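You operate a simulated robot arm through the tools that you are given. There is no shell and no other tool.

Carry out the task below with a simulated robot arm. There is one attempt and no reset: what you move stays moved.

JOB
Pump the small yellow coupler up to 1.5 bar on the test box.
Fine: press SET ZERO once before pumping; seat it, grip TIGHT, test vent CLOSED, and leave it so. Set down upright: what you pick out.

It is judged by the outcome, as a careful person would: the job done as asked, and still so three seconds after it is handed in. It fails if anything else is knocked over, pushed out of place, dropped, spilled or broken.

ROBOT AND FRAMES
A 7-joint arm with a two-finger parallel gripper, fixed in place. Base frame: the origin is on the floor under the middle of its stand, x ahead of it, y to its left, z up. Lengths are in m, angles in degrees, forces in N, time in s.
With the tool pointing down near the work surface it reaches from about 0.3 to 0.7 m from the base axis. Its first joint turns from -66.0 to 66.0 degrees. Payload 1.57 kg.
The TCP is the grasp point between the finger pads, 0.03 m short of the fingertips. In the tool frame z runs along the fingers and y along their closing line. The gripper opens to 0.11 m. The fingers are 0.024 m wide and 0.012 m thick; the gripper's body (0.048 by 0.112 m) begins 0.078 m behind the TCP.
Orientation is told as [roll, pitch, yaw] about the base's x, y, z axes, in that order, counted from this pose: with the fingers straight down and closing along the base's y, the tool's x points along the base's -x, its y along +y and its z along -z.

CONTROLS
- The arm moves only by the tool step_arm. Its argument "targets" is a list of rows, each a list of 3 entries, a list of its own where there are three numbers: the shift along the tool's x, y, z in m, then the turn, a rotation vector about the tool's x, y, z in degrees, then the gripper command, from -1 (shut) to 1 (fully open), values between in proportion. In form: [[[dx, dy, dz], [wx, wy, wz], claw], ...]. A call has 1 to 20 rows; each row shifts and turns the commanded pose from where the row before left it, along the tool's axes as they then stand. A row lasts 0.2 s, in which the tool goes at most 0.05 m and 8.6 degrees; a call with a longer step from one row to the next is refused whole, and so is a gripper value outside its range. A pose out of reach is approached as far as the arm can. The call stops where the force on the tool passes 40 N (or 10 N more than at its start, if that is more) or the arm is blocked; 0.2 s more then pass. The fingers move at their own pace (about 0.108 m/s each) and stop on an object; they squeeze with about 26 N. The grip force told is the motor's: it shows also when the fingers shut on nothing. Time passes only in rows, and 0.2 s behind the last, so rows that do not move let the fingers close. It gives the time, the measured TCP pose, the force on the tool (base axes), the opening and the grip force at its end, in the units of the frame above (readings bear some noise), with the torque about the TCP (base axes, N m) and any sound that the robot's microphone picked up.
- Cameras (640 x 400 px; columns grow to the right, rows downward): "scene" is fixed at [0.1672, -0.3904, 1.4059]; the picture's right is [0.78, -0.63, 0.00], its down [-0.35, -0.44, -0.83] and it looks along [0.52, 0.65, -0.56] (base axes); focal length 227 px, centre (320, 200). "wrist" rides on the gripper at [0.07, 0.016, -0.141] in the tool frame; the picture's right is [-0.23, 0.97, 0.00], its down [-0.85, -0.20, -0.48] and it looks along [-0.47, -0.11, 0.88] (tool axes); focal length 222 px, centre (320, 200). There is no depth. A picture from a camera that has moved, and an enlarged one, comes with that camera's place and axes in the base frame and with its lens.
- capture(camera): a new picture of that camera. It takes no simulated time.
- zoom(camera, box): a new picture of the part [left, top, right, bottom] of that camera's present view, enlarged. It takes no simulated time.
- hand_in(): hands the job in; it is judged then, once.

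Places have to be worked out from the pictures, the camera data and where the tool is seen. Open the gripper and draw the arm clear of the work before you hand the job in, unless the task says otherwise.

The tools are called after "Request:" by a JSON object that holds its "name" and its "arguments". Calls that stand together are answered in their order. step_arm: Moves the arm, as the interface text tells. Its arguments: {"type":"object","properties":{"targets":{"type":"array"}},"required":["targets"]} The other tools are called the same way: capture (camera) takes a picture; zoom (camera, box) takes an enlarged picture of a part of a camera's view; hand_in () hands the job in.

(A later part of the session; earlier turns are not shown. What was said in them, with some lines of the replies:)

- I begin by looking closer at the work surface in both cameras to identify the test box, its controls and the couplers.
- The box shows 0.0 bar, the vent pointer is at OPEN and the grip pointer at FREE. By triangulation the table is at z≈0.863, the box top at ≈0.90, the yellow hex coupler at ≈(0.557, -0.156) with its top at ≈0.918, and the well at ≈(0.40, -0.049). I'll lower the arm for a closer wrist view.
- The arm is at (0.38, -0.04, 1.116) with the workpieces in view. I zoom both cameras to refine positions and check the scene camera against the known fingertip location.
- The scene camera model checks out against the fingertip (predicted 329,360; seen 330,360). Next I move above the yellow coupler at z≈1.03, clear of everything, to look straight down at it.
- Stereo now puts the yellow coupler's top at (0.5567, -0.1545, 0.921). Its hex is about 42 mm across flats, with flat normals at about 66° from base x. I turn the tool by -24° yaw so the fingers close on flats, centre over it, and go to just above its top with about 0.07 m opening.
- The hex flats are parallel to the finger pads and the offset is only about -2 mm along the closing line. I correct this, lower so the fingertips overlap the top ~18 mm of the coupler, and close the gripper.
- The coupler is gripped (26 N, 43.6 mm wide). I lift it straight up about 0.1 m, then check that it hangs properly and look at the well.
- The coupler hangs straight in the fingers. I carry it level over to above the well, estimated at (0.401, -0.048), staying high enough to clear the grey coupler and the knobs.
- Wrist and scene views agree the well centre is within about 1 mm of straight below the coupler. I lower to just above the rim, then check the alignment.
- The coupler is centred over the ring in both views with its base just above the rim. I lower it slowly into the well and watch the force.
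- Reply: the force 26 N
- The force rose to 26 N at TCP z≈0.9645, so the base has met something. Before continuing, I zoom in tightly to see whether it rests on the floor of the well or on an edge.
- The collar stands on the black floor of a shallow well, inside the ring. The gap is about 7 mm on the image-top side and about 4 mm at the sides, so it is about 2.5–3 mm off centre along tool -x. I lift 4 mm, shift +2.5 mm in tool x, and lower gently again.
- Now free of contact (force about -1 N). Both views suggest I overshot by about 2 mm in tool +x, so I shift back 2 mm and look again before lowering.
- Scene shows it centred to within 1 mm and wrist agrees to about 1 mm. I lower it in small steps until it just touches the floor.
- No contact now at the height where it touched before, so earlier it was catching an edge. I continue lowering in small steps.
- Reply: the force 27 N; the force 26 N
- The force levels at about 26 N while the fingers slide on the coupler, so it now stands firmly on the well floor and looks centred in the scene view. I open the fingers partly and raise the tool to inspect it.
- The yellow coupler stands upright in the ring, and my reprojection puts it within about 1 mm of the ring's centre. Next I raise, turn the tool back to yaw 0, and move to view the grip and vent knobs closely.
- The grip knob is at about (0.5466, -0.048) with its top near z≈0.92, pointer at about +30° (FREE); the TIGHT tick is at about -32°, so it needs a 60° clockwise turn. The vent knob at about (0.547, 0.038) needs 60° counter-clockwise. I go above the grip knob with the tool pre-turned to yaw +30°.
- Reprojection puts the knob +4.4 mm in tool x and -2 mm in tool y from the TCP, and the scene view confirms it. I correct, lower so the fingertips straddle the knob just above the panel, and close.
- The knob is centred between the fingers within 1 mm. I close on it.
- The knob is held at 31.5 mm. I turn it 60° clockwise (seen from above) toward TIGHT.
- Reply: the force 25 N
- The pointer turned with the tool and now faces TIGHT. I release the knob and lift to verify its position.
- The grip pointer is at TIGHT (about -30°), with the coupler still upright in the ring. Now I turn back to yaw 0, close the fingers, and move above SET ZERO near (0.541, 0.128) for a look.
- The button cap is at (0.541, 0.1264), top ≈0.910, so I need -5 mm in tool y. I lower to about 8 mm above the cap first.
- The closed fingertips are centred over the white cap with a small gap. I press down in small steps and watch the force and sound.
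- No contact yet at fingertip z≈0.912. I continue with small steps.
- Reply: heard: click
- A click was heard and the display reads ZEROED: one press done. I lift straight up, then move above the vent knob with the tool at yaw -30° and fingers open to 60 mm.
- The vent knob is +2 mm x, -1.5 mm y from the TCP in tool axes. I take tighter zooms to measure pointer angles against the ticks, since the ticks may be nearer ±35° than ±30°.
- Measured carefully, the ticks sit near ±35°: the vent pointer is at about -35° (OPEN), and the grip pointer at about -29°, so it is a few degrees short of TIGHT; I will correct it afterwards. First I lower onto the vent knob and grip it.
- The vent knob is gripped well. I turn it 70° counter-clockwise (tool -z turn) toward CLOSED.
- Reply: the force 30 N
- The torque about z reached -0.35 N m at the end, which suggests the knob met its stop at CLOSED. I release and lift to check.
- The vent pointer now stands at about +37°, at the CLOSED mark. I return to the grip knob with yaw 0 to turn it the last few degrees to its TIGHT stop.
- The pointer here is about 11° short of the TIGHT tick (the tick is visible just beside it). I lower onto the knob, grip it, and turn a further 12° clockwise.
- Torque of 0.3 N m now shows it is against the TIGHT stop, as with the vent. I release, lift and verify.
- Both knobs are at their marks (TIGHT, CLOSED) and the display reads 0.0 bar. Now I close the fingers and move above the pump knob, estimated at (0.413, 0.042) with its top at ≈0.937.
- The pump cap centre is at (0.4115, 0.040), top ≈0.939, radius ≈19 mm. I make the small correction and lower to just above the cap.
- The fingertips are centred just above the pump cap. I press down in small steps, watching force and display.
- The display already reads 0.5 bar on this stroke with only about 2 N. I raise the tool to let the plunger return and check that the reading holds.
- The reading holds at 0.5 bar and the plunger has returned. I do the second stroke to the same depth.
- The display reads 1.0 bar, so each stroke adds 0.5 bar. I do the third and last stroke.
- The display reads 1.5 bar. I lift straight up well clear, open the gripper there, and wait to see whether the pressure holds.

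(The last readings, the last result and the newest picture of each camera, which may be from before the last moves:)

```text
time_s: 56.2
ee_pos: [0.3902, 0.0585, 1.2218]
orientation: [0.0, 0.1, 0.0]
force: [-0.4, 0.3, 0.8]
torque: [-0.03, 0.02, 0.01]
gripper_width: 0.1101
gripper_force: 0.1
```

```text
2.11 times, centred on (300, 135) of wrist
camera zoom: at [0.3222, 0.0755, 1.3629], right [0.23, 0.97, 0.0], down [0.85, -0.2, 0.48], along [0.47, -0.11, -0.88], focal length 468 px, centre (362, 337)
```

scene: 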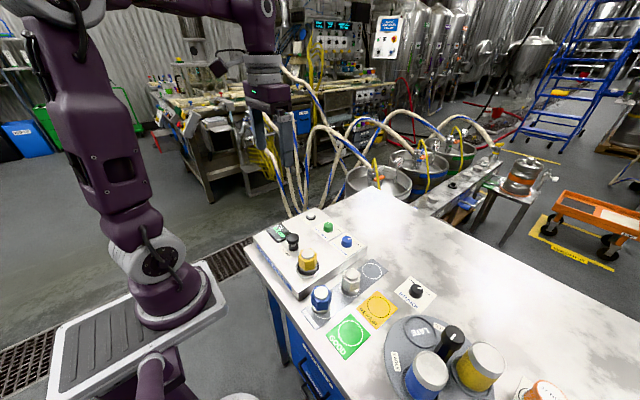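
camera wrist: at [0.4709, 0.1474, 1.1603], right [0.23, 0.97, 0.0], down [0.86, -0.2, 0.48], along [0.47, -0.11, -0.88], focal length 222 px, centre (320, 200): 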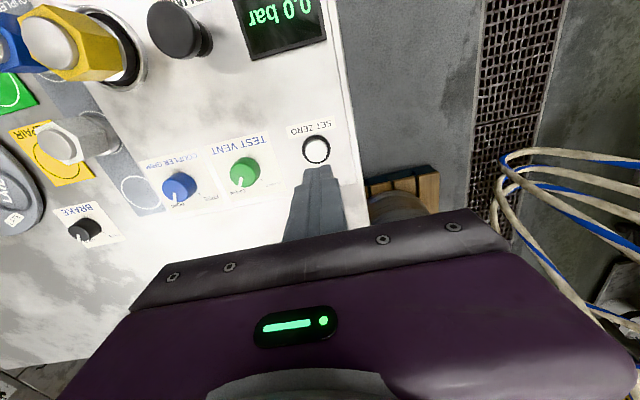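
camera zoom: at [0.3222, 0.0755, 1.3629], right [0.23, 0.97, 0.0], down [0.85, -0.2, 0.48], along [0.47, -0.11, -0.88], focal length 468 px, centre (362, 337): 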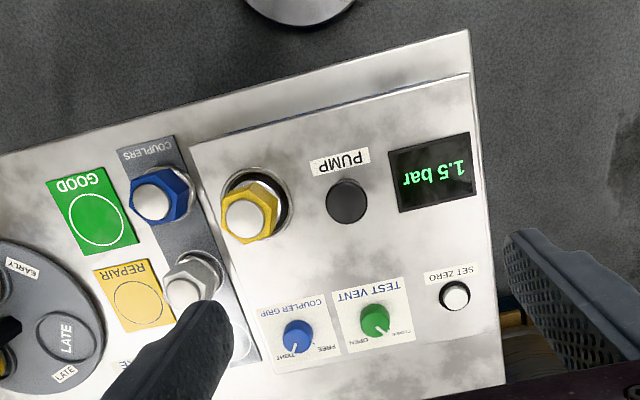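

It holds 1.5 bar with the coupler upright in the ring, grip at TIGHT, vent at CLOSED and everything else in place. I wait another 4 s with the arm clear to make sure there is no slow leak.

Request:
{"name": "step_arm", "arguments": {"targets": [[[0, 0, 0], [0, 0, 0], 1], [[0, 0, 0], [0, 0, 0], 1], [[0, 0, 0], [0, 0, 0], 1], [[0, 0, 0], [0, 0, 0], 1], [[0, 0, 0], [0, 0, 0], 1], [[0, 0, 0], [0, 0, 0], 1], [[0, 0, 0], [0, 0, 0], 1], [[0, 0, 0], [0, 0, 0], 1], [[0, 0, 0], [0, 0, 0], 1], [[0, 0, 0], [0, 0, 0], 1], [[0, 0, 0], [0, 0, 0], 1], [[0, 0, 0], [0, 0, 0], 1], [[0, 0, 0], [0, 0, 0], 1], [[0, 0, 0], [0, 0, 0], 1], [[0, 0, 0], [0, 0, 0], 1], [[0, 0, 0], [0, 0, 0], 1], [[0, 0, 0], [0, 0, 0], 1], [[0, 0, 0], [0, 0, 0], 1], [[0, 0, 0], [0, 0, 0], 1], [[0, 0, 0], [0, 0, 0], 1]]}}

Request:
{"name": "zoom", "arguments": {"camera": "wrist", "box": [260, 60, 400, 200]}}

```text
time_s: 60.4
ee_pos: [0.3909, 0.059, 1.2223]
orientation: [0.0, 0.0, 0.0]
force: [0.7, -0.4, 0.0]
torque: [0.0, 0.0, -0.01]
gripper_width: 0.1101
gripper_force: 0.0
```

```text
2.86 times, centred on (330, 130) of wrist
camera zoom: at [0.3222, 0.0755, 1.3629], right [0.23, 0.97, 0.0], down [0.85, -0.2, 0.48], along [0.47, -0.11, -0.88], focal length 635 px, centre (291, 400)
```

zoom: 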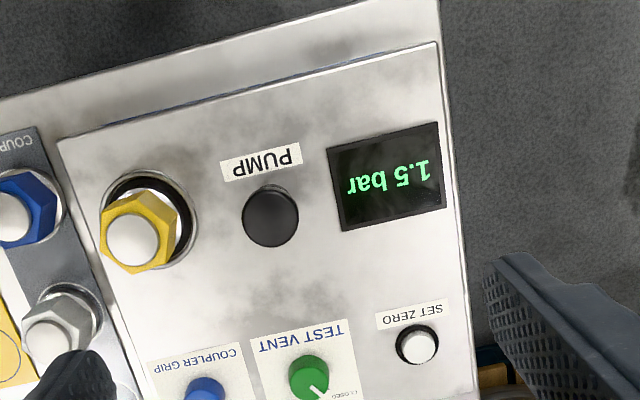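

The reading is still 1.5 bar after 7 s. The gripper is open and clear of the work, so I hand the job in.

Request:
{"name": "hand_in", "arguments": {}}

```text
The job is handed in.
```

The yellow coupler is seated upright in the test box and pumped to 1.5 bar. The reading held for about 7 seconds before I handed the job in.

- **Zero:** I pressed SET ZERO once, before pumping. It clicked and the display showed ZEROED.
- **Knobs:** Coupler grip is at TIGHT and test vent is at CLOSED, and I left both there. My first turn of the grip knob stopped a few degrees short, so I turned it the rest of the way to its stop before pumping.
- **Pumping:** It took three strokes of 0.5 bar each.
- **Seating:** The coupler pressed on the well at about 26 N during my first try at lowering it. I lifted it slightly, re-centred it and lowered it again.

I saw nothing else moved or knocked over. The gripper is open and the arm is clear of the work.
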